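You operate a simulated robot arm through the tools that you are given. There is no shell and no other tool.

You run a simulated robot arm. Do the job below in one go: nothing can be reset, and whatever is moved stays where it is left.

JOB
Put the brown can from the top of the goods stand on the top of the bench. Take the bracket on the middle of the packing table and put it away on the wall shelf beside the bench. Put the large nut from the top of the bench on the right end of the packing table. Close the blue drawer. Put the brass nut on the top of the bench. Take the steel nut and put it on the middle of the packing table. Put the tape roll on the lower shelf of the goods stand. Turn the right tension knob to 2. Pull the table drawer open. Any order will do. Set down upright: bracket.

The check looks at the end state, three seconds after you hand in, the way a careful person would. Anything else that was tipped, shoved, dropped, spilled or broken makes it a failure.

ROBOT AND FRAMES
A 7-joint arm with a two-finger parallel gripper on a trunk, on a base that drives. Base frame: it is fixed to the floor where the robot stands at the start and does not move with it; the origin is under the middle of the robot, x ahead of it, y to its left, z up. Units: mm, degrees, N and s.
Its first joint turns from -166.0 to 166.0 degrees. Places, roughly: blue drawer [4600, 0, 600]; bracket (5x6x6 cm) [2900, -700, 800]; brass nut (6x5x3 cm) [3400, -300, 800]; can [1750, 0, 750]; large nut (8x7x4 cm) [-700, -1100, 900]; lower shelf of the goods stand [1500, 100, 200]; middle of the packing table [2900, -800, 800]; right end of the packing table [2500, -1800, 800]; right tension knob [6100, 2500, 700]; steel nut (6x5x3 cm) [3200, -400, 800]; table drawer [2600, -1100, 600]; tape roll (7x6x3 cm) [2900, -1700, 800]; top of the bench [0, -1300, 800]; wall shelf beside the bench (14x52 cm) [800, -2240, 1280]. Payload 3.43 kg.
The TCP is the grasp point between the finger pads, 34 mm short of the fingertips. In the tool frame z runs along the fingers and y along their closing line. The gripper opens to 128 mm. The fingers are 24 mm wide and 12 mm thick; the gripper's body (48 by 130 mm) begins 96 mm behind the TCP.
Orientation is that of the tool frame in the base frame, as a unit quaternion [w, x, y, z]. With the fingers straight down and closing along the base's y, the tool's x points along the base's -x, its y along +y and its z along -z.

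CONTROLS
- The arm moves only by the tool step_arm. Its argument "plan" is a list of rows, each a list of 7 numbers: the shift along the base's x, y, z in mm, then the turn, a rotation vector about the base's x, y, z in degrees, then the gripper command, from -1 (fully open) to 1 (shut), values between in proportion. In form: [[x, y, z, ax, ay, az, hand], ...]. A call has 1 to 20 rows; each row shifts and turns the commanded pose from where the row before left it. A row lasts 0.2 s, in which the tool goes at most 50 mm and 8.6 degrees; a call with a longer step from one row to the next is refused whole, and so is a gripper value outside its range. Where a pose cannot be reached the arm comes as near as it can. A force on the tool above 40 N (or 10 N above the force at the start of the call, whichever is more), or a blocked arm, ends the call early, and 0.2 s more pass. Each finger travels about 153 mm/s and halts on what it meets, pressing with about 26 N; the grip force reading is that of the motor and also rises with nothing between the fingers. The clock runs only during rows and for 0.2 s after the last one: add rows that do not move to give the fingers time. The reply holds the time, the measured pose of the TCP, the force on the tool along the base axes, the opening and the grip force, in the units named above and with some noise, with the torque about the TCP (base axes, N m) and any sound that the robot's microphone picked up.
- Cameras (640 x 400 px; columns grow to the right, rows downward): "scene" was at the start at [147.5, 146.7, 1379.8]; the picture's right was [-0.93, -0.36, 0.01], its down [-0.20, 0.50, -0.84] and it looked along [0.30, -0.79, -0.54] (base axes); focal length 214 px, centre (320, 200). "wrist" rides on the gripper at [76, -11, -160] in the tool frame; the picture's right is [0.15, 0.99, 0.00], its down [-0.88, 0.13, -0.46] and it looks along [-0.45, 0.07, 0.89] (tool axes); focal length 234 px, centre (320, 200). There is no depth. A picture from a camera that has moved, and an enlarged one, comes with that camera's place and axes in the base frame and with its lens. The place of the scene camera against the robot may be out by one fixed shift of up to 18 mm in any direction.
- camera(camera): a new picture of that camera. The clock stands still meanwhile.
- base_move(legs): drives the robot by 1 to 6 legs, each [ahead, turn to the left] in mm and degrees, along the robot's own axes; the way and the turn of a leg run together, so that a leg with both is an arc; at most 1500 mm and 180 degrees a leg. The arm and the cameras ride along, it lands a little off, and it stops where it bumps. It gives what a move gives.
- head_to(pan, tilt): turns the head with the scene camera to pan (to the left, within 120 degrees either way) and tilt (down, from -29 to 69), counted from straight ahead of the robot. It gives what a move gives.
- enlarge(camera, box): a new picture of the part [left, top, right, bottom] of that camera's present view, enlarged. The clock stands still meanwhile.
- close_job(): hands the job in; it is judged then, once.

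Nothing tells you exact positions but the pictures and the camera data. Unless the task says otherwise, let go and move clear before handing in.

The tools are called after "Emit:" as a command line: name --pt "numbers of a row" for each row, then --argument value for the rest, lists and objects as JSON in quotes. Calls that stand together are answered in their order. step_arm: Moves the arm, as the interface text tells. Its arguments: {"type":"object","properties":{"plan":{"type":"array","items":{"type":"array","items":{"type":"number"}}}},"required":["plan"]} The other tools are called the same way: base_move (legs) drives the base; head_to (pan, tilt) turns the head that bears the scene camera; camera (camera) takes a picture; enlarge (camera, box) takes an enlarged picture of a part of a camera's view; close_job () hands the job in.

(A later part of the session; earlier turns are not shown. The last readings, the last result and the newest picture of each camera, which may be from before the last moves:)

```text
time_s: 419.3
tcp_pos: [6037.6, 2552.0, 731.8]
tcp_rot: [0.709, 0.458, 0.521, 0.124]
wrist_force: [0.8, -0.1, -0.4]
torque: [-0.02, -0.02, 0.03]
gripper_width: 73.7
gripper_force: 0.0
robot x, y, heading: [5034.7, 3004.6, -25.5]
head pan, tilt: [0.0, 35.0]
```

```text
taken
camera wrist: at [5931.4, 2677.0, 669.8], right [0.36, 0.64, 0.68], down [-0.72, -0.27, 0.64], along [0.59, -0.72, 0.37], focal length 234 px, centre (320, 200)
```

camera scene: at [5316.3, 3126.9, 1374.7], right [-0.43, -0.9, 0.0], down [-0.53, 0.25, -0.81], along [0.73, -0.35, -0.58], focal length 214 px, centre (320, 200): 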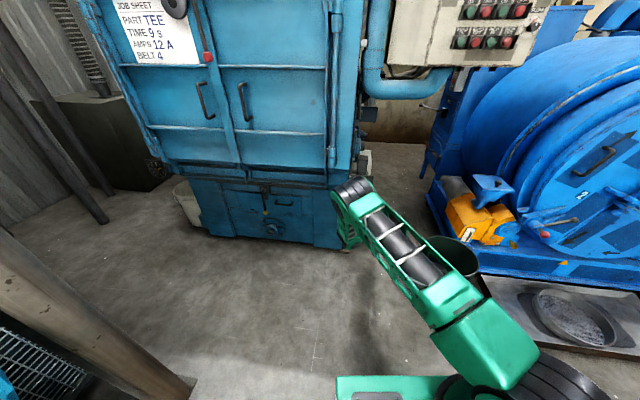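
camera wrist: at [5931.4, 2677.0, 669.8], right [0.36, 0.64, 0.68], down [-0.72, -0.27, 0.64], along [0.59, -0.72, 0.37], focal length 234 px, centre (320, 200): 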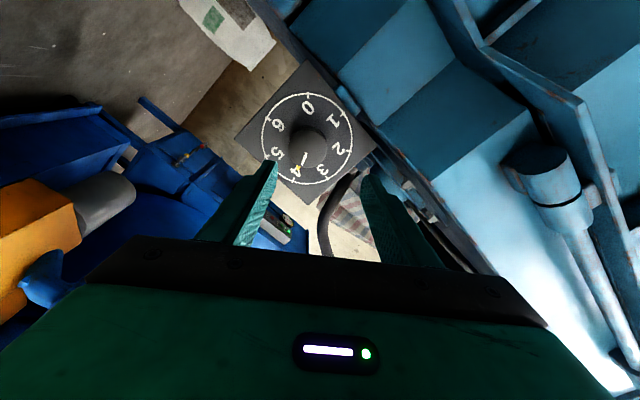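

The arm is now straighter. I ease the roll back 15° to stay off the wrist limit and correct the height.

Emit:
step_arm --pt "0 0 -6 -6.3 4.03 0 -0.15" --pt "0 0 -6 -6.3 4.03 0 -0.15" --pt "0 0 0 0 0 0 -0.15"

Emit:
camera --camera "wrist"

Emit:
enlarge --camera "wrist" --box '[240, 80, 400, 220]'

```text
time_s: 420.1
tcp_pos: [6038.9, 2552.3, 717.1]
tcp_rot: [0.716, 0.385, 0.581, 0.033]
wrist_force: [0.0, 0.1, -0.1]
torque: [0.01, 0.0, -0.01]
gripper_width: 73.5
gripper_force: 0.0
robot x, y, heading: [5033.0, 3007.9, -25.3]
head pan, tilt: [0.0, 35.0]
```

```text
taken
camera wrist: at [5921.3, 2662.5, 646.2], right [0.44, 0.77, 0.46], down [-0.62, -0.11, 0.77], along [0.64, -0.63, 0.43], focal length 234 px, centre (320, 200)
```

wrist: 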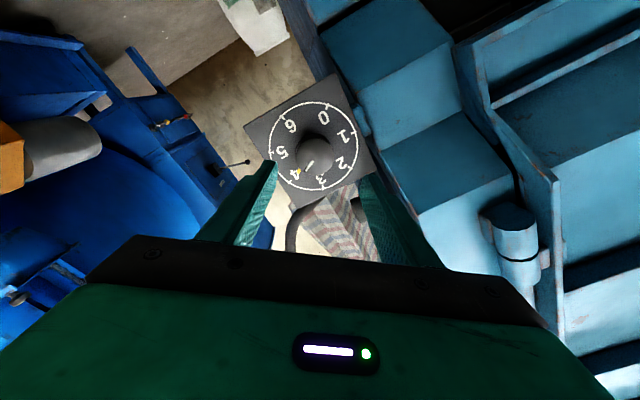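

```text
2.86 times, centred on (320, 150) of wrist
camera zoom: at [5921.3, 2662.5, 646.2], right [0.44, 0.77, 0.46], down [-0.62, -0.11, 0.77], along [0.64, -0.63, 0.43], focal length 669 px, centre (320, 343)
```

zoom: 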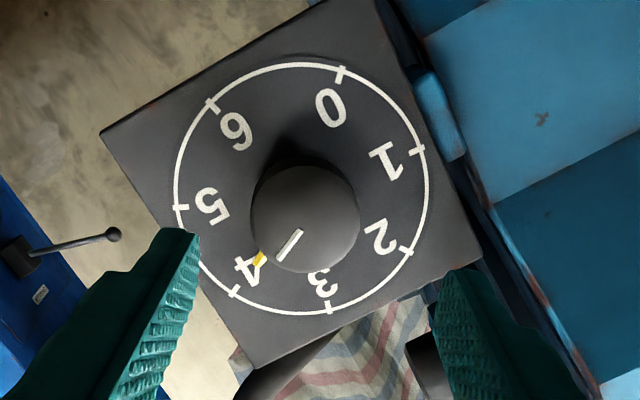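

Emit:
step_arm --pt "0 0 0 0.85 1.42 -1.2 -0.15" --pt "12 -9 0 0 0 0 -0.15" --pt "13 -8.5 0 0 0 0 -0.15" --pt "13 -8.5 0 0 0 0 -0.15" --pt "12 -8 0 0 0 0 -0.15" --pt "0 0 0 0 0 0 -0.15"

Emit:
enlarge --camera "wrist" --box '[240, 100, 400, 240]'

```text
time_s: 421.5
tcp_pos: [6089.4, 2516.6, 720.4]
tcp_rot: [0.707, 0.397, 0.585, 0.026]
wrist_force: [0.4, 0.3, -0.5]
torque: [-0.03, 0.01, 0.02]
gripper_width: 73.5
gripper_force: 0.0
robot x, y, heading: [5031.4, 3005.3, -25.4]
head pan, tilt: [0.0, 35.0]
```

```text
2.86 times, centred on (320, 170) of wrist
camera zoom: at [5971.9, 2632.0, 651.6], right [0.47, 0.75, 0.47], down [-0.61, -0.11, 0.79], along [0.64, -0.65, 0.4], focal length 669 px, centre (320, 286)
```

zoom: 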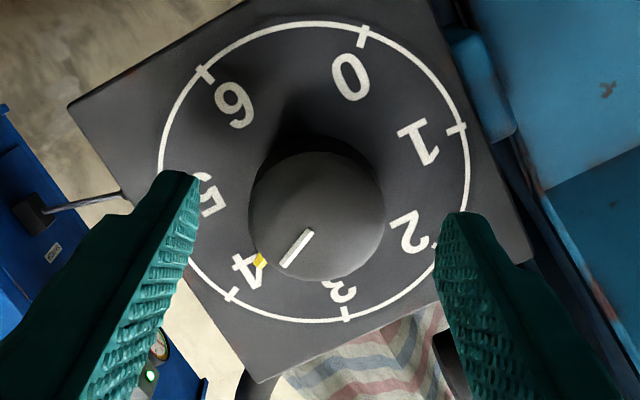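

Centred. I advance onto the knob.

Emit:
step_arm --pt "10 -6.4 0 0 0 0 -0.15" --pt "10 -6.4 0 0 0 0 -0.15" --pt "8 -5 0 0 0 0 -0.15" --pt "0 0 0 0 0 0 -0.15"

Emit:
enlarge --camera "wrist" --box '[240, 110, 400, 250]'

```text
time_s: 422.5
tcp_pos: [6116.3, 2499.9, 719.1]
tcp_rot: [0.707, 0.397, 0.585, 0.024]
wrist_force: [0.4, 0.3, -0.9]
torque: [0.0, 0.05, -0.01]
gripper_width: 73.7
gripper_force: 0.0
robot x, y, heading: [5034.7, 3008.0, -25.6]
head pan, tilt: [0.0, 35.0]
```

```text
2.86 times, centred on (320, 180) of wrist
camera zoom: at [5999.8, 2614.2, 651.1], right [0.47, 0.75, 0.47], down [-0.61, -0.11, 0.79], along [0.64, -0.65, 0.4], focal length 669 px, centre (320, 257)
```

zoom: 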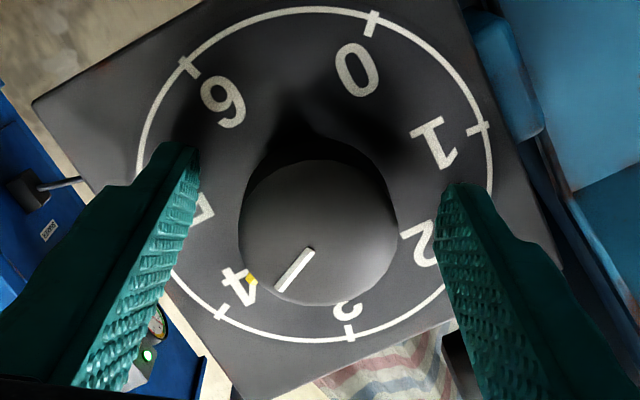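

Aligned around the knob. I close the fingers on it.

Emit:
step_arm --pt "0 0 0 0 0 0 0.2" --pt "0 0 0 0 0 0 1" --pt "0 0 0 0 0 0 1" --pt "0 0 0 0 0 0 1"

Emit:
enlarge --camera "wrist" --box '[240, 110, 400, 250]'

```text
time_s: 423.5
tcp_pos: [6115.6, 2499.8, 718.1]
tcp_rot: [0.707, 0.398, 0.585, 0.025]
wrist_force: [-0.2, -3.1, -0.6]
torque: [0.38, 0.6, -0.75]
gripper_width: 43.9
gripper_force: 44.3
robot x, y, heading: [5031.4, 3006.0, -25.3]
head pan, tilt: [0.0, 35.0]
```

```text
2.86 times, centred on (320, 180) of wrist
camera zoom: at [5999.6, 2613.9, 651.0], right [0.47, 0.75, 0.47], down [-0.61, -0.11, 0.79], along [0.64, -0.65, 0.4], focal length 669 px, centre (320, 257)
```

zoom: 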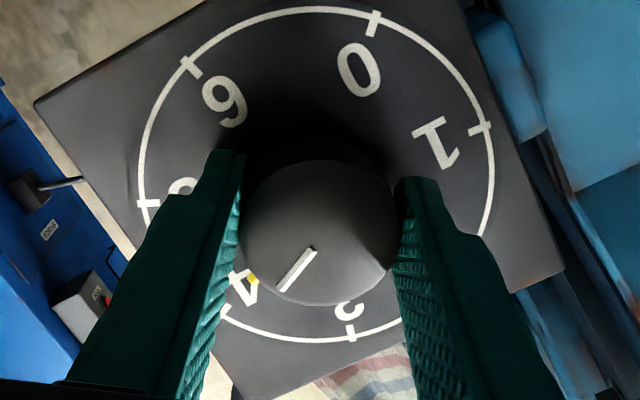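

Gripped at 44 mm. I start turning counter-clockwise and check.

Emit:
step_arm --pt "0 0 0 -7.19 4.53 0 1" --pt "0 0 0 -7.19 4.53 0 1" --pt "0 0 0 -7.19 4.53 0 1" --pt "0 0 0 0 0 0 1"

Emit:
enlarge --camera "wrist" --box '[240, 110, 400, 250]'

```text
time_s: 424.5
tcp_pos: [6115.2, 2500.4, 718.3]
tcp_rot: [0.694, 0.258, 0.658, -0.134]
wrist_force: [-9.1, -3.7, -1.6]
torque: [0.32, 0.44, -0.95]
gripper_width: 43.9
gripper_force: 44.8
robot x, y, heading: [5035.3, 3008.2, -25.4]
head pan, tilt: [0.0, 35.0]
```

```text
2.86 times, centred on (320, 180) of wrist
camera zoom: at [5981.8, 2585.5, 641.9], right [0.53, 0.85, 0.04], down [-0.4, 0.22, 0.89], along [0.74, -0.49, 0.46], focal length 669 px, centre (320, 257)
```

zoom: 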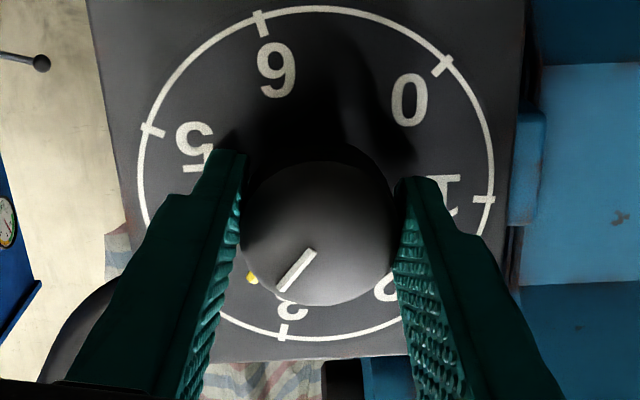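

The knob turns with the grip. I continue.

Emit:
step_arm --pt "0 0 0 -7.19 4.53 0 1" --pt "0 0 0 -7.19 4.53 0 1" --pt "0 0 0 -7.19 4.53 0 1" --pt "0 0 0 -7.19 4.53 0 1" --pt "0 0 0 -7.19 4.53 0 1" --pt "0 0 0 0 0 0 1"

Emit:
enlarge --camera "wrist" --box '[240, 110, 400, 250]'

```text
time_s: 425.9
tcp_pos: [6114.7, 2497.9, 717.9]
tcp_rot: [0.598, 0.002, 0.707, -0.377]
wrist_force: [-21.8, -13.4, -1.0]
torque: [0.0, -0.03, -1.54]
gripper_width: 43.7
gripper_force: 45.1
robot x, y, heading: [5031.9, 3007.0, -25.3]
head pan, tilt: [0.0, 35.0]
```

```text
2.86 times, centred on (320, 180) of wrist
camera zoom: at [5953.6, 2540.1, 660.5], right [0.41, 0.64, -0.65], down [-0.08, 0.73, 0.68], along [0.91, -0.22, 0.35], focal length 669 px, centre (320, 257)
```

zoom: 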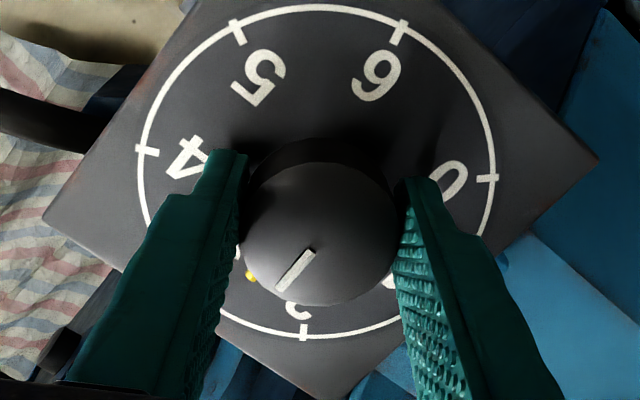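

Emit:
step_arm --pt "-0.8 -1.2 0 -7.19 4.53 0 1" --pt "0 0 0 -7.19 4.53 0 1" --pt "0 0 0 -7.19 4.53 0 1" --pt "0 0 0 -7.19 4.53 0 1" --pt "0 0 0 0 0 0 1"

Emit:
enlarge --camera "wrist" --box '[240, 110, 400, 250]'

```text
time_s: 427.1
tcp_pos: [6116.7, 2499.1, 719.6]
tcp_rot: [0.464, -0.207, 0.676, -0.534]
wrist_force: [0.2, -15.7, 6.0]
torque: [-0.54, -0.76, -0.49]
gripper_width: 43.5
gripper_force: 45.4
robot x, y, heading: [5030.4, 3006.5, -25.6]
head pan, tilt: [0.0, 35.0]
```

```text
2.86 times, centred on (320, 180) of wrist
camera zoom: at [5941.3, 2519.9, 699.3], right [0.14, 0.23, -0.96], down [0.07, 0.97, 0.24], along [0.99, -0.1, 0.12], focal length 669 px, centre (320, 257)
```

zoom: 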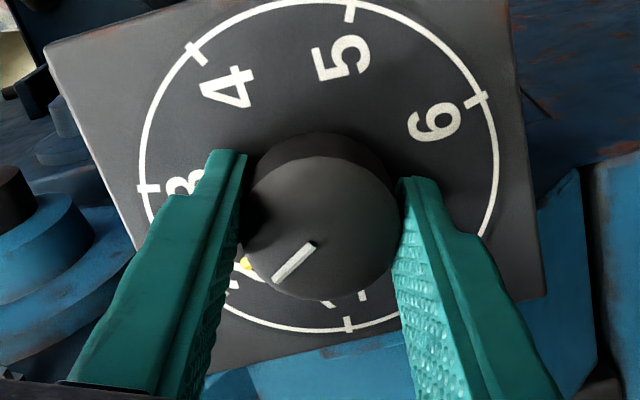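

The turn is about 102°. I release and back off a little to read the pointer.

Emit:
step_arm --pt "0 0 0 0 0 0 0.2" --pt "0 0 0 0 0 0 -0.15" --pt "0 0 0 0 0 0 -0.15" --pt "-12.6 8 0 0 0 0 -0.15" --pt "-12.6 8 0 0 0 0 -0.15" --pt "-12.6 8 0 0 0 0 -0.15" --pt "-12.6 8 0 0 0 0 -0.15" --pt "0 0 0 0 0 0 -0.15"

Emit:
enlarge --camera "wrist" --box '[240, 90, 400, 230]'

```text
time_s: 428.9
tcp_pos: [6065.4, 2532.0, 718.8]
tcp_rot: [0.464, -0.205, 0.677, -0.533]
wrist_force: [-0.9, 0.6, 0.3]
torque: [-0.01, -0.01, 0.03]
gripper_width: 73.7
gripper_force: 0.0
robot x, y, heading: [5037.3, 3003.6, -25.6]
head pan, tilt: [0.0, 35.0]
```

```text
2.86 times, centred on (320, 160) of wrist
camera zoom: at [5890.1, 2552.8, 697.9], right [0.14, 0.23, -0.96], down [0.07, 0.97, 0.24], along [0.99, -0.1, 0.12], focal length 669 px, centre (320, 314)
```

zoom: 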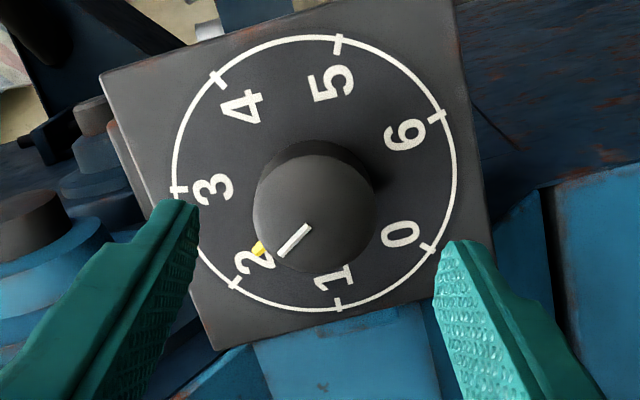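

The pointer reads just a hair (about 3°) short of 2. I regrip and nudge it a little further.

Emit:
step_arm --pt "12.8 -8.2 0 0 0 0 -0.15" --pt "12.8 -8.2 0 0 0 0 -0.15" --pt "12.8 -8.2 0 0 0 0 -0.15" --pt "12.2 -8.0 0 0 0 0 -0.15" --pt "0 0 0 0 0 0 -0.15" --pt "0 0 0 0 0 0 0.2" --pt "0 0 0 0 0 0 1" --pt "0 0 0 0 0 0 1" --pt "0 0 0 -5.1 3.2 0 1" --pt "0 0 0 0 0 0 1" --pt "0 0 0 0 0 0 1"

Emit:
step_arm --pt "0 0 0 0 0 0 0.2" --pt "0 0 0 0 0 0 -0.15" --pt "0 0 0 0 0 0 -0.15" --pt "-12.6 8 0 0 0 0 -0.15" --pt "-12.6 8 0 0 0 0 -0.15" --pt "-12.6 8 0 0 0 0 -0.15" --pt "-12.6 8 0 0 0 0 -0.15" --pt "0 0 0 0 0 0 -0.15"

Emit:
enlarge --camera "wrist" --box '[240, 90, 400, 230]'

```text
time_s: 431.3
tcp_pos: [6115.1, 2498.2, 721.0]
tcp_rot: [0.436, -0.242, 0.665, -0.556]
wrist_force: [7.2, -7.7, 11.1]
torque: [-0.55, -0.85, -0.07]
gripper_width: 43.4
gripper_force: 44.5
robot x, y, heading: [5033.1, 3005.3, -25.6]
head pan, tilt: [0.0, 35.0]
```

```text
time_s: 433.1
tcp_pos: [6065.3, 2530.3, 718.3]
tcp_rot: [0.436, -0.241, 0.666, -0.556]
wrist_force: [-0.6, -0.3, 0.1]
torque: [-0.03, -0.01, 0.03]
gripper_width: 73.3
gripper_force: 0.0
robot x, y, heading: [5033.6, 3005.4, -25.8]
head pan, tilt: [0.0, 35.0]
```

```text
2.86 times, centred on (320, 160) of wrist
camera zoom: at [5889.6, 2550.1, 705.9], right [0.09, 0.14, -0.99], down [0.08, 0.99, 0.15], along [0.99, -0.09, 0.08], focal length 669 px, centre (320, 314)
```

zoom: 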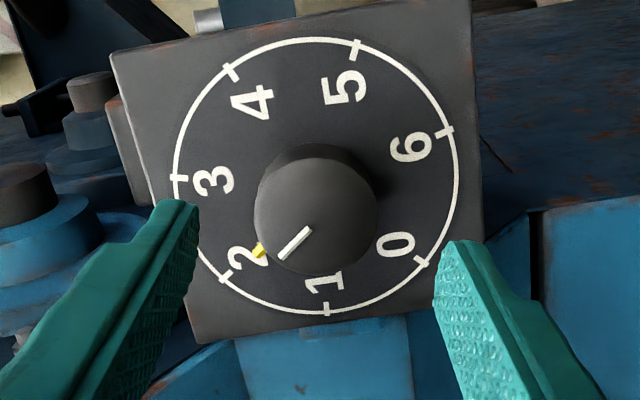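

The pointer now sits at 2 within a degree or so. I withdraw from the dial and unroll the wrist.

Emit:
step_arm --pt "-25 16 0 0 0 0 -0.15" --pt "-25 16 0 0 0 0 -0.15" --pt "-25 16 0 0 0 0 -0.15" --pt "-25 16 0 6.77 -4.26 0 -0.15" --pt "-25 16 0 6.77 -4.26 0 -0.15" --pt "0 0 0 6.77 -4.26 0 -0.15" --pt "0 0 0 6.77 -4.26 0 -0.15" --pt "0 0 0 6.77 -4.26 0 -0.15" --pt "0 0 0 6.77 -4.26 0 0.5" --pt "0 0 0 6.77 -4.26 0 1" --pt "0 0 0 6.77 -4.26 0 1" --pt "0 0 0 6.77 -4.26 0 1"

Emit:
camera --camera "wrist"

Emit:
enlarge --camera "scene" --box '[300, 120, 440, 220]'

```text
time_s: 435.7
tcp_pos: [5941.2, 2611.9, 719.8]
tcp_rot: [0.68, 0.198, 0.679, -0.194]
wrist_force: [0.4, -0.6, -0.7]
torque: [0.01, 0.01, 0.0]
gripper_width: 0.2
gripper_force: 26.0
robot x, y, heading: [5032.7, 3008.1, -25.2]
head pan, tilt: [0.0, 35.0]
```

```text
taken
camera wrist: at [5800.3, 2684.9, 643.5], right [0.53, 0.84, -0.14], down [-0.32, 0.35, 0.88], along [0.79, -0.42, 0.45], focal length 234 px, centre (320, 200)
```

wrist: 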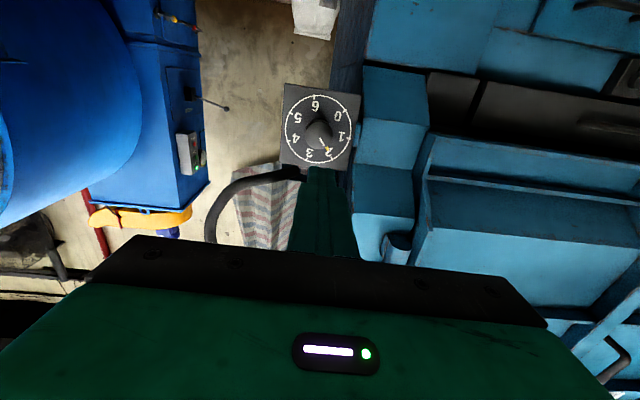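

```text
4.00 times, centred on (370, 170) of scene
camera zoom: at [5316.3, 3126.9, 1374.7], right [-0.43, -0.9, 0.0], down [-0.53, 0.25, -0.81], along [0.73, -0.35, -0.58], focal length 858 px, centre (120, 320)
```

zoom: 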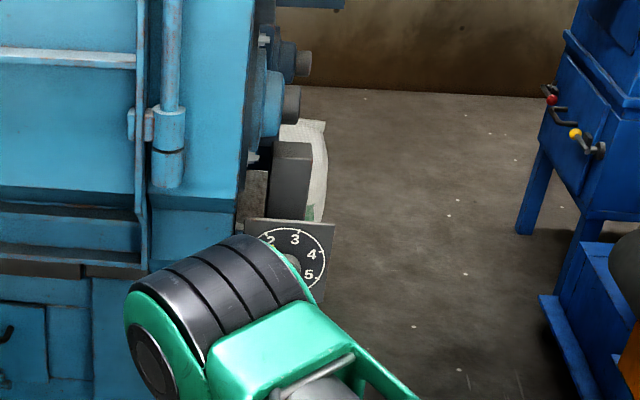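

Emit:
enlarge --camera "wrist" --box '[270, 70, 370, 190]'

```text
3.33 times, centred on (320, 130) of wrist
camera zoom: at [5800.3, 2684.9, 643.5], right [0.53, 0.84, -0.14], down [-0.32, 0.35, 0.88], along [0.79, -0.42, 0.45], focal length 781 px, centre (320, 433)
```

zoom: 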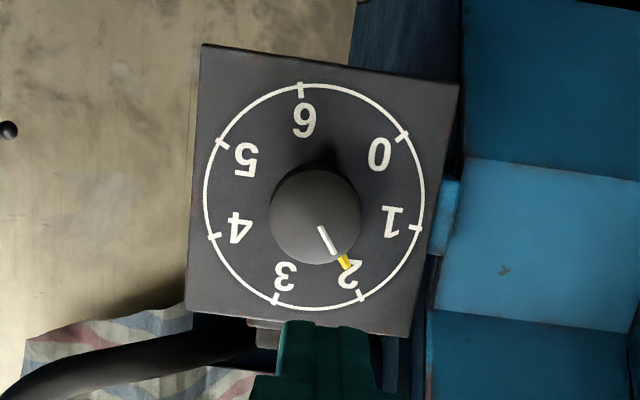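

The pointer is at 2. I draw the arm back and bring the tool upright again for travelling.

Emit:
step_arm --pt "-40 5 20 0 0 0 1" --pt "-40 5 20 0 0 0 1" --pt "-35 0 25 4.4 6.95 0 1" --pt "-30 -5 28 4.4 6.95 0 1" --pt "-30 -5 28 4.4 6.95 0 1" --pt "-30 -5 28 4.4 6.95 0 1" --pt "-30 -5 28 4.4 6.95 0 1" --pt "-30 -8 28 4.4 6.95 0 1" --pt "-30 -8 28 4.4 6.95 0 1" --pt "-30 -8 28 4.4 6.95 0 1" --pt "-30 -8 28 4.4 6.95 0 1" --pt "-30 -8 28 4.4 6.95 0 1" --pt "-30 -8 28 4.4 6.95 0 1"

Emit:
head_to --pan -80 --tilt 20

Emit:
camera --camera "scene"

```text
time_s: 438.5
tcp_pos: [5523.5, 2550.5, 1064.0]
tcp_rot: [-0.005, 0.279, 0.96, 0.003]
wrist_force: [-0.8, 0.4, 1.2]
torque: [0.02, -0.04, -0.01]
gripper_width: 0.0
gripper_force: 26.2
robot x, y, heading: [5031.7, 3005.1, -25.2]
head pan, tilt: [0.0, 35.0]
```

```text
time_s: 440.1
tcp_pos: [5524.2, 2551.4, 1065.0]
tcp_rot: [-0.004, 0.28, 0.96, 0.003]
wrist_force: [0.8, 0.1, -0.3]
torque: [-0.02, 0.04, -0.01]
gripper_width: 0.0
gripper_force: 25.6
robot x, y, heading: [5029.9, 3006.1, -25.5]
head pan, tilt: [-80.0, 20.0]
```

```text
taken
camera scene: at [5212.2, 3074.7, 1399.5], right [-0.96, 0.26, 0.01], down [0.08, 0.34, -0.94], along [-0.25, -0.9, -0.34], focal length 214 px, centre (320, 200)
```

scene: 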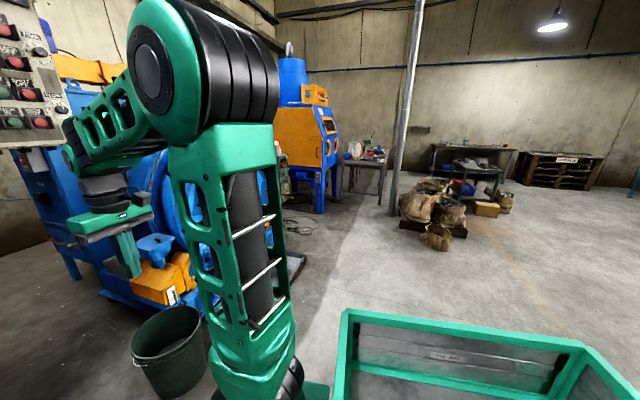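

Emit:
enlarge --camera "scene" --box '[260, 80, 400, 240]'

```text
2.50 times, centred on (330, 160) of scene
camera zoom: at [5212.2, 3074.7, 1399.5], right [-0.96, 0.26, 0.01], down [0.08, 0.34, -0.94], along [-0.25, -0.9, -0.34], focal length 536 px, centre (295, 300)
```

zoom: 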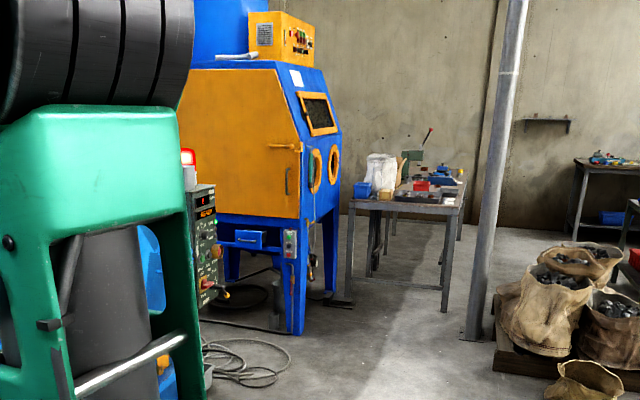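

The blue drawer sticks out under the orange door of the blasting cabinet, at about (4596, -250, 600). I drive toward it and look.

Emit:
base_move --legs '[[0, -87], [1400, 0]]'

Emit:
head_to --pan 10 --tilt 25

Emit:
camera --camera "scene"

```text
time_s: 451.3
tcp_pos: [4054.3, 1215.0, 1064.3]
tcp_rot: [-0.001, 0.867, 0.498, 0.004]
wrist_force: [-0.4, 0.4, -0.6]
torque: [0.0, 0.0, 0.01]
gripper_width: 0.0
gripper_force: 25.9
robot x, y, heading: [4488.7, 1722.0, -113.2]
head pan, tilt: [-80.0, 20.0]
```

```text
time_s: 453.0
tcp_pos: [4059.3, 1226.9, 1072.6]
tcp_rot: [0.003, 0.867, 0.498, -0.001]
wrist_force: [0.9, 0.1, 0.0]
torque: [0.02, 0.02, -0.03]
gripper_width: 0.1
gripper_force: 26.3
robot x, y, heading: [4492.0, 1722.1, -113.1]
head pan, tilt: [10.0, 25.0]
```

```text
taken
camera scene: at [4647.4, 1435.1, 1390.4], right [-0.97, 0.23, 0.0], down [0.1, 0.42, -0.9], along [-0.2, -0.88, -0.43], focal length 214 px, centre (320, 200)
```

scene: 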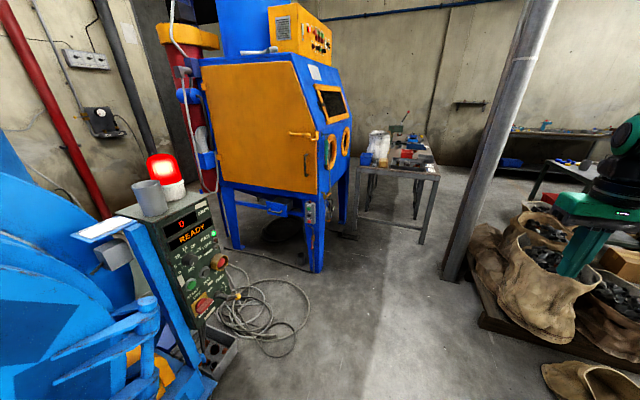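

Emit:
enlarge --camera "scene" --box '[210, 170, 350, 270]'

Emit:
head_to --pan 10 --tilt 55

Emit:
camera --camera "scene"

```text
4.00 times, centred on (280, 220) of scene
camera zoom: at [4647.4, 1435.1, 1390.4], right [-0.97, 0.23, 0.0], down [0.1, 0.42, -0.9], along [-0.2, -0.88, -0.43], focal length 858 px, centre (480, 120)
```

zoom: 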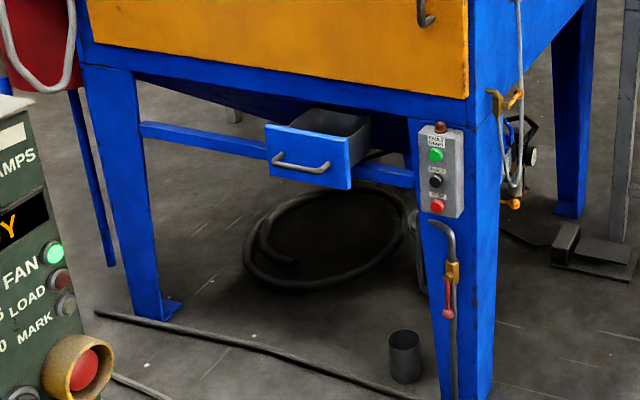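

```text
time_s: 453.9
tcp_pos: [4059.4, 1227.5, 1072.7]
tcp_rot: [0.004, 0.867, 0.498, 0.0]
wrist_force: [0.4, 0.1, -0.3]
torque: [-0.03, -0.01, -0.01]
gripper_width: 0.0
gripper_force: 25.5
robot x, y, heading: [4491.0, 1724.1, -112.9]
head pan, tilt: [10.0, 55.0]
```

```text
taken
camera scene: at [4652.2, 1455.2, 1346.8], right [-0.97, 0.23, 0.0], down [0.19, 0.8, -0.56], along [-0.13, -0.55, -0.83], focal length 214 px, centre (320, 200)
```

scene: 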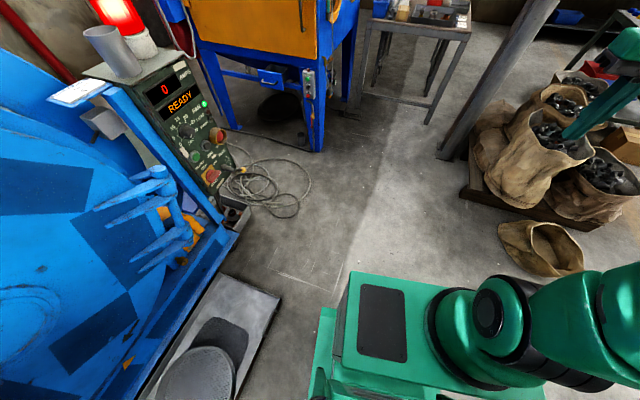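

The drawer is pulled out about 10 cm; its front is near (4661, 98, 690) and it must be pushed along about (-0.54, -0.84). Cables lie on the floor, so I park clear of them.

Emit:
base_move --legs '[[0, 11], [680, 0], [0, 29.8]]'

Emit:
head_to --pan 0 --tilt 35

Emit:
camera --camera "scene"

Emit:
enlarge --camera "scene" --box '[260, 100, 420, 230]'

```text
time_s: 460.2
tcp_pos: [4342.9, 397.5, 1072.5]
tcp_rot: [0.003, 0.64, 0.768, 0.002]
wrist_force: [-0.5, 0.1, -0.5]
torque: [0.01, 0.0, 0.01]
gripper_width: 0.0
gripper_force: 25.9
robot x, y, heading: [4343.2, 1052.6, -72.3]
head pan, tilt: [10.0, 55.0]
```

```text
time_s: 461.0
tcp_pos: [4337.5, 409.6, 1080.1]
tcp_rot: [0.009, 0.64, 0.768, -0.002]
wrist_force: [-0.3, -0.2, -0.5]
torque: [-0.03, 0.02, 0.0]
gripper_width: 0.0
gripper_force: 26.0
robot x, y, heading: [4339.4, 1052.9, -72.7]
head pan, tilt: [0.0, 35.0]
```

```text
taken
camera scene: at [4627.8, 928.5, 1374.6], right [-0.95, -0.3, 0.0], down [-0.18, 0.56, -0.81], along [0.24, -0.77, -0.59], focal length 214 px, centre (320, 200)
```

scene: 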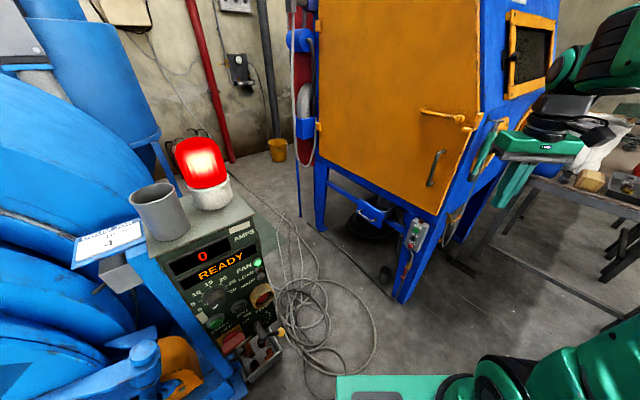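

```text
3.08 times, centred on (340, 165) of scene
camera zoom: at [4627.8, 928.5, 1374.6], right [-0.95, -0.3, 0.0], down [-0.18, 0.56, -0.81], along [0.24, -0.77, -0.59], focal length 660 px, centre (258, 308)
```

zoom: 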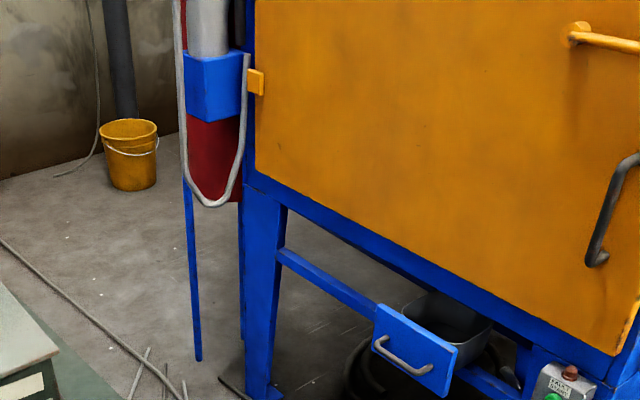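

I turn the tool horizontal again, aimed toward the drawer front, stopping about 12 cm short.

Emit:
step_arm --pt "27 -18 -10 0 0 -8.3 1" --pt "27 -18 -10 0 0 -8.3 1" --pt "27 -18 -10 0 0 -8.3 1" --pt "27 -18 -27 -7.92 2.12 0 1" --pt "27 -18 -27 -7.92 2.12 0 1" --pt "27 -18 -27 -7.92 2.12 0 1" --pt "27 -18 -27 -7.92 2.12 0 1" --pt "27 -18 -27 -7.92 2.12 0 1" --pt "27 -18 -27 -7.92 2.12 0 1" --pt "27 -18 -27 -7.92 2.12 0 1" --pt "27 -18 -27 -7.92 2.12 0 1" --pt "27 -18 -27 -7.92 2.12 0 1" --pt "27 -18 -27 -7.92 2.12 0 1" --pt "27 -18 -27 -7.92 2.12 0 1"

Emit:
camera --camera "wrist"

Emit:
camera --camera "scene"

```text
time_s: 464.0
tcp_pos: [4715.5, 157.7, 753.0]
tcp_rot: [-0.436, -0.551, -0.429, 0.568]
wrist_force: [-0.2, 0.4, 0.8]
torque: [0.07, -0.08, -0.03]
gripper_width: 0.0
gripper_force: 25.5
robot x, y, heading: [4339.2, 1051.6, -72.4]
head pan, tilt: [0.0, 35.0]
```

```text
taken
camera wrist: at [4743.4, 312.6, 674.2], right [0.96, -0.25, -0.15], down [0.25, 0.43, 0.87], along [-0.15, -0.87, 0.47], focal length 234 px, centre (320, 200)
```

wrist: 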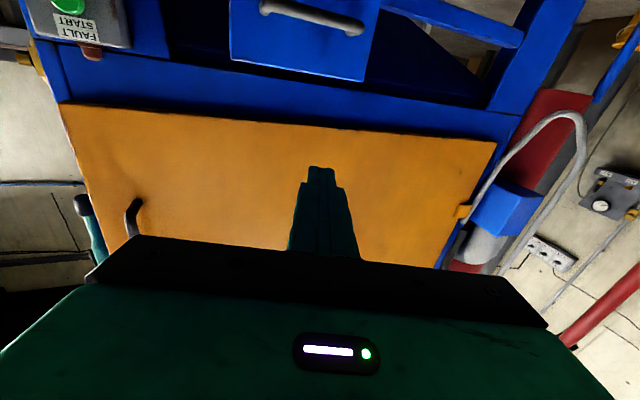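

```text
taken
camera scene: at [4627.6, 928.8, 1374.7], right [-0.95, -0.3, 0.0], down [-0.18, 0.56, -0.81], along [0.24, -0.77, -0.58], focal length 214 px, centre (320, 200)
```

scene: 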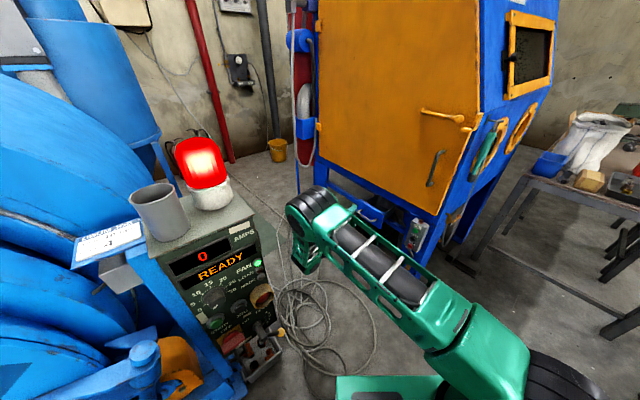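

The drawer front's top edge is at z≈677 and its handle near 609. I lower to z≈648 to push above the handle and check the line-up.

Emit:
step_arm --pt "-4 -6 -35 0 0 0 1" --pt "-4 -7 -35 0 0 0 1" --pt "-4 -7 -35 0 0 0 1" --pt "0 0 0 0 0 0 1"

Emit:
camera --camera "wrist"

```text
time_s: 465.0
tcp_pos: [4704.5, 139.2, 647.5]
tcp_rot: [-0.435, -0.552, -0.431, 0.566]
wrist_force: [0.6, 0.4, -0.1]
torque: [-0.02, 0.02, -0.02]
gripper_width: 0.0
gripper_force: 25.8
robot x, y, heading: [4340.1, 1052.5, -72.6]
head pan, tilt: [0.0, 35.0]
```

```text
taken
camera wrist: at [4731.9, 293.4, 568.2], right [0.96, -0.25, -0.15], down [0.25, 0.42, 0.87], along [-0.15, -0.87, 0.47], focal length 234 px, centre (320, 200)
```

wrist: 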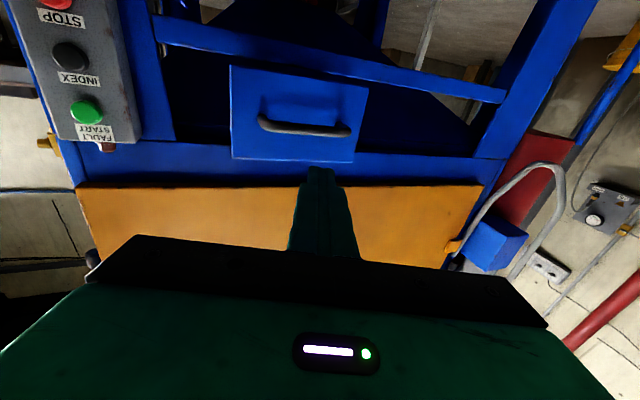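

The drawer front's top centre is at (4637, 0, 677), handle around 627. I raise to z≈659 and advance straight to the panel.

Emit:
step_arm --pt "-10.4 -17.1 6 0 0 0 1" --pt "-10.4 -17.1 5 0 0 0 1" --pt "-10.4 -17.1 0 0 0 0 1" --pt "-10.4 -17.1 0 0 0 0 1" --pt "-10.4 -17.1 0 0 0 0 1" --pt "0 0 0 0 0 0 1"

Emit:
camera --camera "wrist"

```text
time_s: 466.4
tcp_pos: [4651.5, 52.2, 658.1]
tcp_rot: [-0.435, -0.552, -0.432, 0.565]
wrist_force: [0.1, 1.2, 0.0]
torque: [0.0, 0.02, 0.03]
gripper_width: 0.0
gripper_force: 26.1
robot x, y, heading: [4339.6, 1051.1, -72.1]
head pan, tilt: [0.0, 35.0]
```

```text
taken
camera wrist: at [4679.6, 207.2, 579.0], right [0.96, -0.25, -0.16], down [0.25, 0.42, 0.87], along [-0.15, -0.87, 0.47], focal length 234 px, centre (320, 200)
```

wrist: 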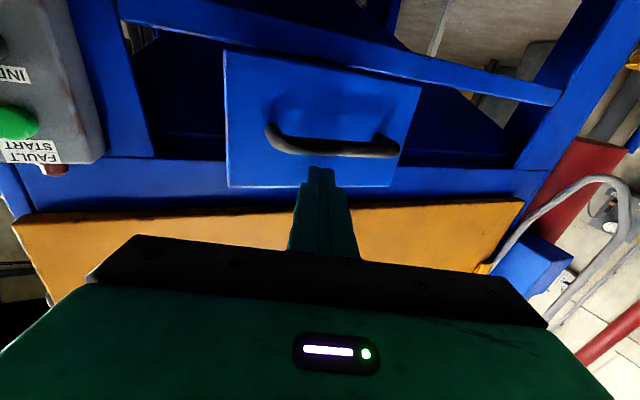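

Emit:
step_arm --pt "-6.2 -10.2 0 0 0 0 1" --pt "-6.2 -10.2 0 0 0 0 1" --pt "-6.2 -10.2 0 0 0 0 1" --pt "-6.2 -10.2 0 0 0 0 1" --pt "-6.2 -10.2 0 0 0 0 1" --pt "0 0 0 0 0 0 1"

Emit:
camera --camera "wrist"

```text
time_s: 467.8
tcp_pos: [4619.1, 0.9, 659.8]
tcp_rot: [-0.435, -0.551, -0.431, 0.568]
wrist_force: [0.5, 0.3, 0.0]
torque: [0.03, 0.01, -0.01]
gripper_width: 0.0
gripper_force: 25.9
robot x, y, heading: [4339.7, 1049.9, -72.3]
head pan, tilt: [0.0, 35.0]
```

```text
taken
camera wrist: at [4648.3, 155.8, 579.9], right [0.96, -0.25, -0.15], down [0.25, 0.42, 0.87], along [-0.15, -0.87, 0.47], focal length 234 px, centre (320, 200)
```

wrist: 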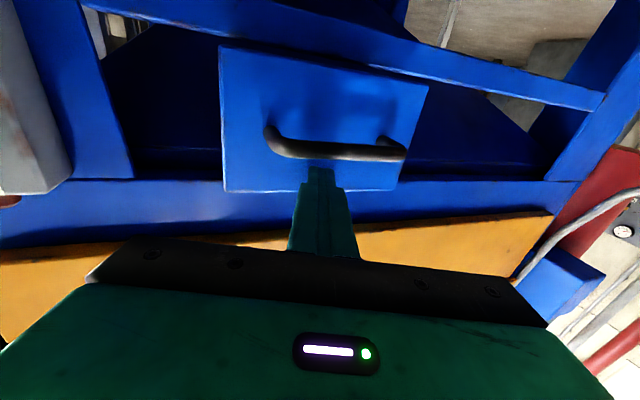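

The drawer is sliding in. I keep pushing.

Emit:
step_arm --pt "-6.2 -10.2 0 0 0 0 1" --pt "-6.2 -10.2 0 0 0 0 1" --pt "-6.2 -10.2 0 0 0 0 1" --pt "-6.2 -10.2 0 0 0 0 1" --pt "0 0 0 0 0 0 1"

Emit:
camera --camera "wrist"

```text
time_s: 469.0
tcp_pos: [4595.6, -39.3, 657.6]
tcp_rot: [-0.435, -0.552, -0.431, 0.566]
wrist_force: [0.5, 0.2, -1.0]
torque: [0.01, 0.01, 0.02]
gripper_width: 0.0
gripper_force: 25.9
robot x, y, heading: [4342.8, 1052.3, -72.7]
head pan, tilt: [0.0, 35.0]
```

```text
taken
camera wrist: at [4623.6, 115.3, 579.3], right [0.96, -0.25, -0.15], down [0.25, 0.42, 0.87], along [-0.15, -0.87, 0.47], focal length 234 px, centre (320, 200)
```

wrist: 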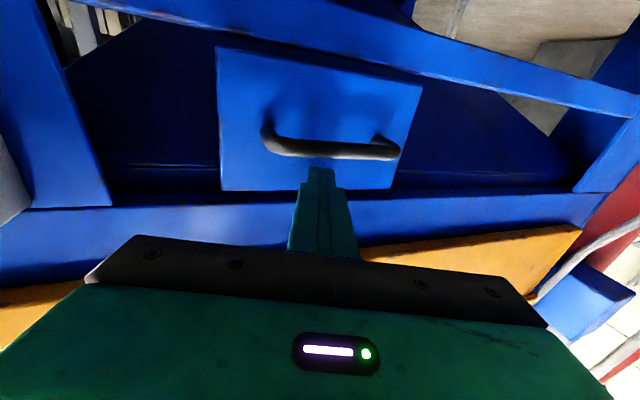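

Emit:
step_arm --pt "-6.2 -10.2 0 0 0 0 1" --pt "-6.2 -10.2 0 0 0 0 1" --pt "-6.2 -10.2 0 0 0 0 1" --pt "-6.2 -10.2 0 0 0 0 1" --pt "0 0 0 0 0 0 1"

Emit:
camera --camera "wrist"

```text
time_s: 469.4
tcp_pos: [4590.5, -37.9, 668.1]
tcp_rot: [-0.437, -0.55, -0.429, 0.568]
wrist_force: [-0.1, 0.2, -1.4]
torque: [-0.16, 0.04, -0.02]
gripper_width: 0.2
gripper_force: 26.3
robot x, y, heading: [4336.5, 1052.1, -72.6]
head pan, tilt: [0.0, 35.0]
stopped in row 2: the force on the tool passed its limit at 69 N (the readings are from after the stop); the commanded pose is now the measured one
```

```text
taken
camera wrist: at [4618.6, 116.7, 589.7], right [0.96, -0.25, -0.15], down [0.25, 0.43, 0.87], along [-0.15, -0.87, 0.47], focal length 234 px, centre (320, 200)
```

wrist: 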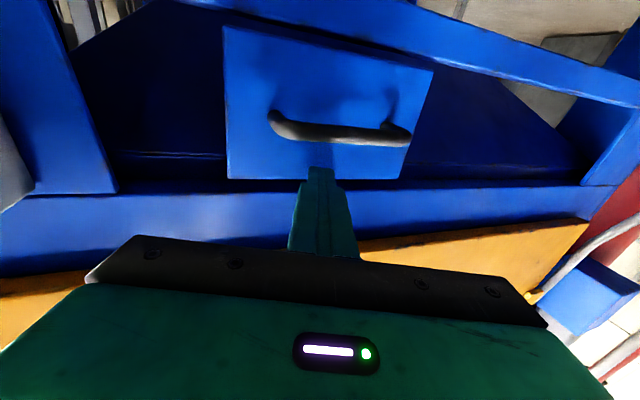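

The push ended with a firm stop. I back the tool off a little and look whether the drawer is fully in.

Emit:
step_arm --pt "10 17 0 0 0 0 1" --pt "10 17 0 0 0 0 1" --pt "10 17 0 0 0 0 1" --pt "10 17 0 0 0 0 1" --pt "10 17 0 0 0 0 1" --pt "0 0 0 0 0 0 1"

Emit:
camera --camera "wrist"

Emit:
enlarge --camera "scene" --box '[290, 150, 430, 270]'

```text
time_s: 470.8
tcp_pos: [4639.8, 47.7, 670.0]
tcp_rot: [-0.437, -0.55, -0.427, 0.569]
wrist_force: [0.0, 0.4, -0.2]
torque: [0.0, -0.01, 0.01]
gripper_width: 0.0
gripper_force: 25.8
robot x, y, heading: [4342.2, 1052.3, -72.6]
head pan, tilt: [0.0, 35.0]
```

```text
taken
camera wrist: at [4668.6, 201.6, 589.8], right [0.96, -0.25, -0.15], down [0.25, 0.43, 0.87], along [-0.15, -0.87, 0.48], focal length 234 px, centre (320, 200)
```

wrist: 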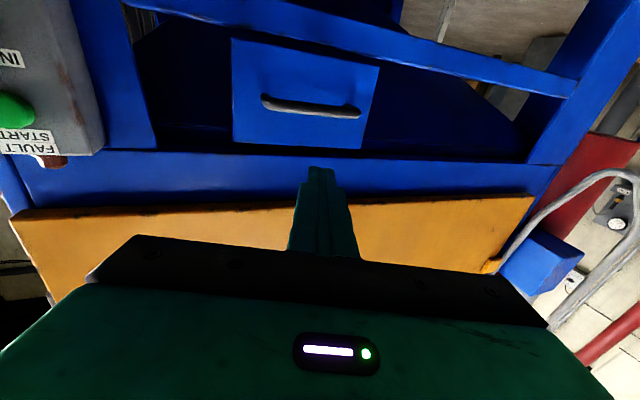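

```text
3.33 times, centred on (360, 210) of scene
camera zoom: at [4627.8, 928.4, 1374.7], right [-0.95, -0.3, 0.0], down [-0.18, 0.56, -0.81], along [0.24, -0.77, -0.58], focal length 715 px, centre (187, 167)
```

zoom: 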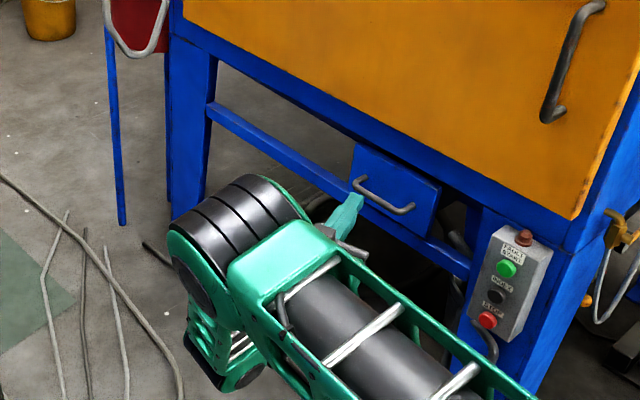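

The drawer looks flush now. I give it one more gentle push a bit lower to confirm it is against its stop.

Emit:
step_arm --pt "-9 -15 -8 0 0 0 1" --pt "-9 -15 -8 0 0 0 1" --pt "-9 -15 0 0 0 0 1" --pt "-9 -15 0 0 0 0 1" --pt "-5 -8 0 0 0 0 1" --pt "-3 -5 0 0 0 0 1" --pt "-3 -5 0 0 0 0 1" --pt "-3 -5 0 0 0 0 1" --pt "-3 -5 0 0 0 0 1"

Emit:
enlarge --camera "scene" --box '[290, 150, 430, 270]'

```text
time_s: 472.8
tcp_pos: [4587.6, -40.8, 653.9]
tcp_rot: [-0.437, -0.55, -0.429, 0.568]
wrist_force: [1.8, 9.4, 1.2]
torque: [0.01, 0.02, -0.11]
gripper_width: 0.0
gripper_force: 26.3
robot x, y, heading: [4338.9, 1051.7, -72.3]
head pan, tilt: [0.0, 35.0]
```

```text
3.33 times, centred on (360, 210) of scene
camera zoom: at [4627.8, 928.8, 1374.7], right [-0.95, -0.3, 0.0], down [-0.18, 0.56, -0.81], along [0.24, -0.77, -0.58], focal length 715 px, centre (187, 167)
```

zoom: 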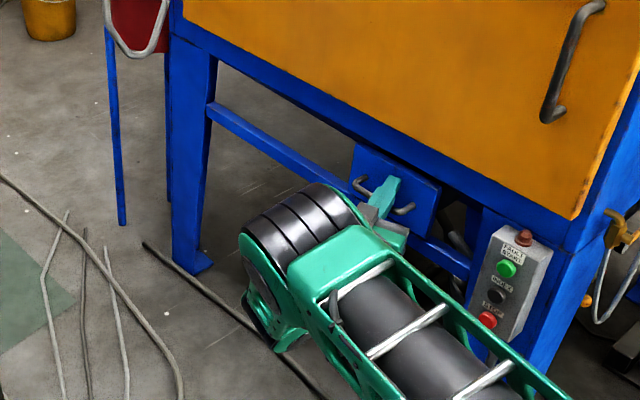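

Emit:
step_arm --pt "-2 -3.4 0 0 0 0 1" --pt "0 0 0 0 0 0 1"

Emit:
step_arm --pt "-2 -3.4 0 0 0 0 1" --pt "0 0 0 0 0 0 1"

```text
time_s: 473.2
tcp_pos: [4585.5, -34.6, 665.1]
tcp_rot: [-0.44, -0.548, -0.425, 0.57]
wrist_force: [-0.1, 0.2, 0.0]
torque: [-0.15, 0.08, 0.0]
gripper_width: 0.0
gripper_force: 26.1
robot x, y, heading: [4336.0, 1052.2, -72.3]
head pan, tilt: [0.0, 35.0]
stopped in row 1: the force on the tool passed its limit at 50 N (the readings are from after the stop); the commanded pose is now the measured one
```

```text
time_s: 473.8
tcp_pos: [4583.6, -37.2, 667.1]
tcp_rot: [-0.44, -0.549, -0.425, 0.57]
wrist_force: [0.1, 5.9, 1.4]
torque: [0.03, 0.04, -0.08]
gripper_width: 0.0
gripper_force: 25.9
robot x, y, heading: [4340.1, 1051.9, -72.4]
head pan, tilt: [0.0, 35.0]
```

It is firmly closed. I withdraw and bring the tool upright again.

Emit:
step_arm --pt "10 17 0 0 0 0 1" --pt "12 20 0 0 0 0 1" --pt "16 26 0 0 0 0 1" --pt "16 26 0 0 0 0 1" --pt "16 26 10 0 0 0 1" --pt "-10 18 27 7.92 -2.12 0 1" --pt "-25 18 27 7.92 -2.12 0 1" --pt "-27 18 27 7.92 -2.12 0 1" --pt "-27 18 27 7.92 -2.12 0 1" --pt "-27 18 27 7.92 -2.12 0 1" --pt "-27 18 27 7.92 -2.12 0 1" --pt "-27 18 27 7.92 -2.12 0 1" --pt "-27 18 27 7.92 -2.12 0 1" --pt "-27 18 27 7.92 -2.12 0 1" --pt "-27 18 27 7.92 -2.12 0 1" --pt "-27 18 27 7.92 -2.12 0 1" --pt "-27 18 20 0 0 8 1" --pt "-27 18 20 0 0 8 1" --pt "-27 10 20 0 0 8 1"

Emit:
enlarge --camera "scene" --box '[290, 130, 450, 270]'

```text
time_s: 477.8
tcp_pos: [4293.7, 321.4, 1033.1]
tcp_rot: [0.015, 0.648, 0.761, -0.008]
wrist_force: [-0.1, -1.5, -0.4]
torque: [0.03, 0.02, 0.01]
gripper_width: 0.1
gripper_force: 25.9
robot x, y, heading: [4339.4, 1051.9, -72.2]
head pan, tilt: [0.0, 35.0]
```

```text
2.86 times, centred on (370, 200) of scene
camera zoom: at [4627.8, 928.3, 1374.6], right [-0.95, -0.3, 0.0], down [-0.18, 0.56, -0.81], along [0.24, -0.77, -0.58], focal length 613 px, centre (177, 200)
```

zoom: 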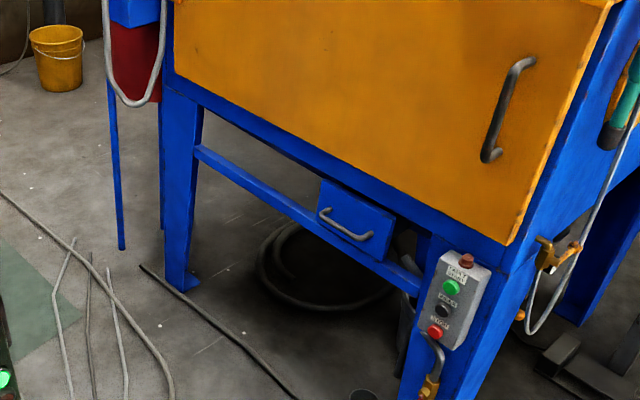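

The blue drawer is closed. Now back round to the packing table for its drawer; I retrace the open-floor route.

Emit:
base_move --legs '[[0, 13.2], [-1047, 0], [0, -115.6], [1500, 0], [107, 0]]'

```text
time_s: 497.7
tcp_pos: [1485.5, 2042.2, 1032.3]
tcp_rot: [0.004, 0.999, -0.038, -0.017]
wrist_force: [0.4, -0.8, 0.1]
torque: [-0.07, -0.02, -0.02]
gripper_width: 0.0
gripper_force: 26.1
robot x, y, heading: [2185.6, 1827.2, -175.7]
head pan, tilt: [0.0, 35.0]
```

Emit:
base_move --legs '[[0, 18.3], [1500, 0], [0, 36.8], [1278, 0]]'

Emit:
camera --camera "scene"

```text
time_s: 514.5
tcp_pos: [-377.7, -338.9, 1041.0]
tcp_rot: [0.015, 0.898, 0.44, -0.017]
wrist_force: [-0.2, -0.5, 0.2]
torque: [0.0, -0.06, -0.03]
gripper_width: 0.2
gripper_force: 25.7
robot x, y, heading: [180.7, 116.2, -119.2]
head pan, tilt: [0.0, 35.0]
```

```text
taken
camera scene: at [293.2, -176.0, 1374.7], right [-0.87, 0.49, 0.0], down [0.29, 0.51, -0.81], along [-0.4, -0.71, -0.58], focal length 214 px, centre (320, 200)
```

scene: 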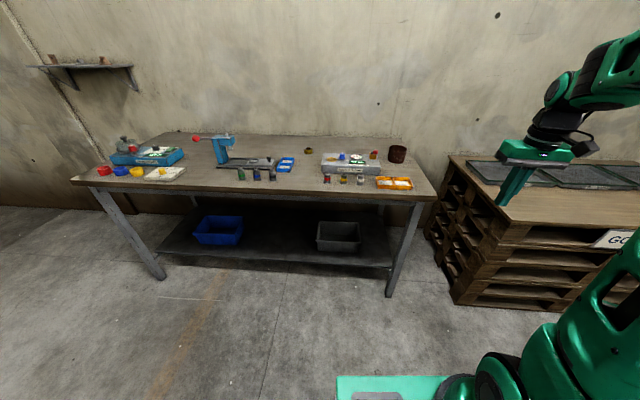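

Emit:
base_move --legs '[[0, 65], [1228, 0], [0, 46.4], [532, 0], [0, 3.3]]'

Emit:
head_to --pan 0 --tilt 35

Emit:
camera --camera "scene"

```text
time_s: 529.5
tcp_pos: [2038.7, -1292.4, 1049.9]
tcp_rot: [0.03, 0.123, 0.992, 0.003]
wrist_force: [0.5, 0.0, 0.7]
torque: [0.0, 0.0, -0.01]
gripper_width: 0.0
gripper_force: 25.8
robot x, y, heading: [1410.3, -961.6, -5.5]
head pan, tilt: [0.0, 35.0]
```

```text
time_s: 530.0
tcp_pos: [2026.4, -1291.1, 1057.2]
tcp_rot: [0.036, 0.124, 0.992, 0.002]
wrist_force: [-1.2, -0.7, -0.3]
torque: [-0.02, 0.0, 0.01]
gripper_width: 0.0
gripper_force: 26.1
robot x, y, heading: [1411.0, -966.7, -5.8]
head pan, tilt: [0.0, 35.0]
```

```text
taken
camera scene: at [1634.8, -756.6, 1374.7], right [-0.1, -1.0, 0.0], down [-0.58, 0.06, -0.81], along [0.81, -0.08, -0.58], focal length 214 px, centre (320, 200)
```

scene: 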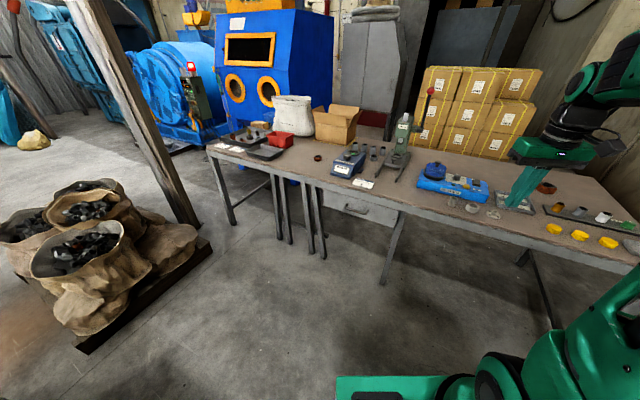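

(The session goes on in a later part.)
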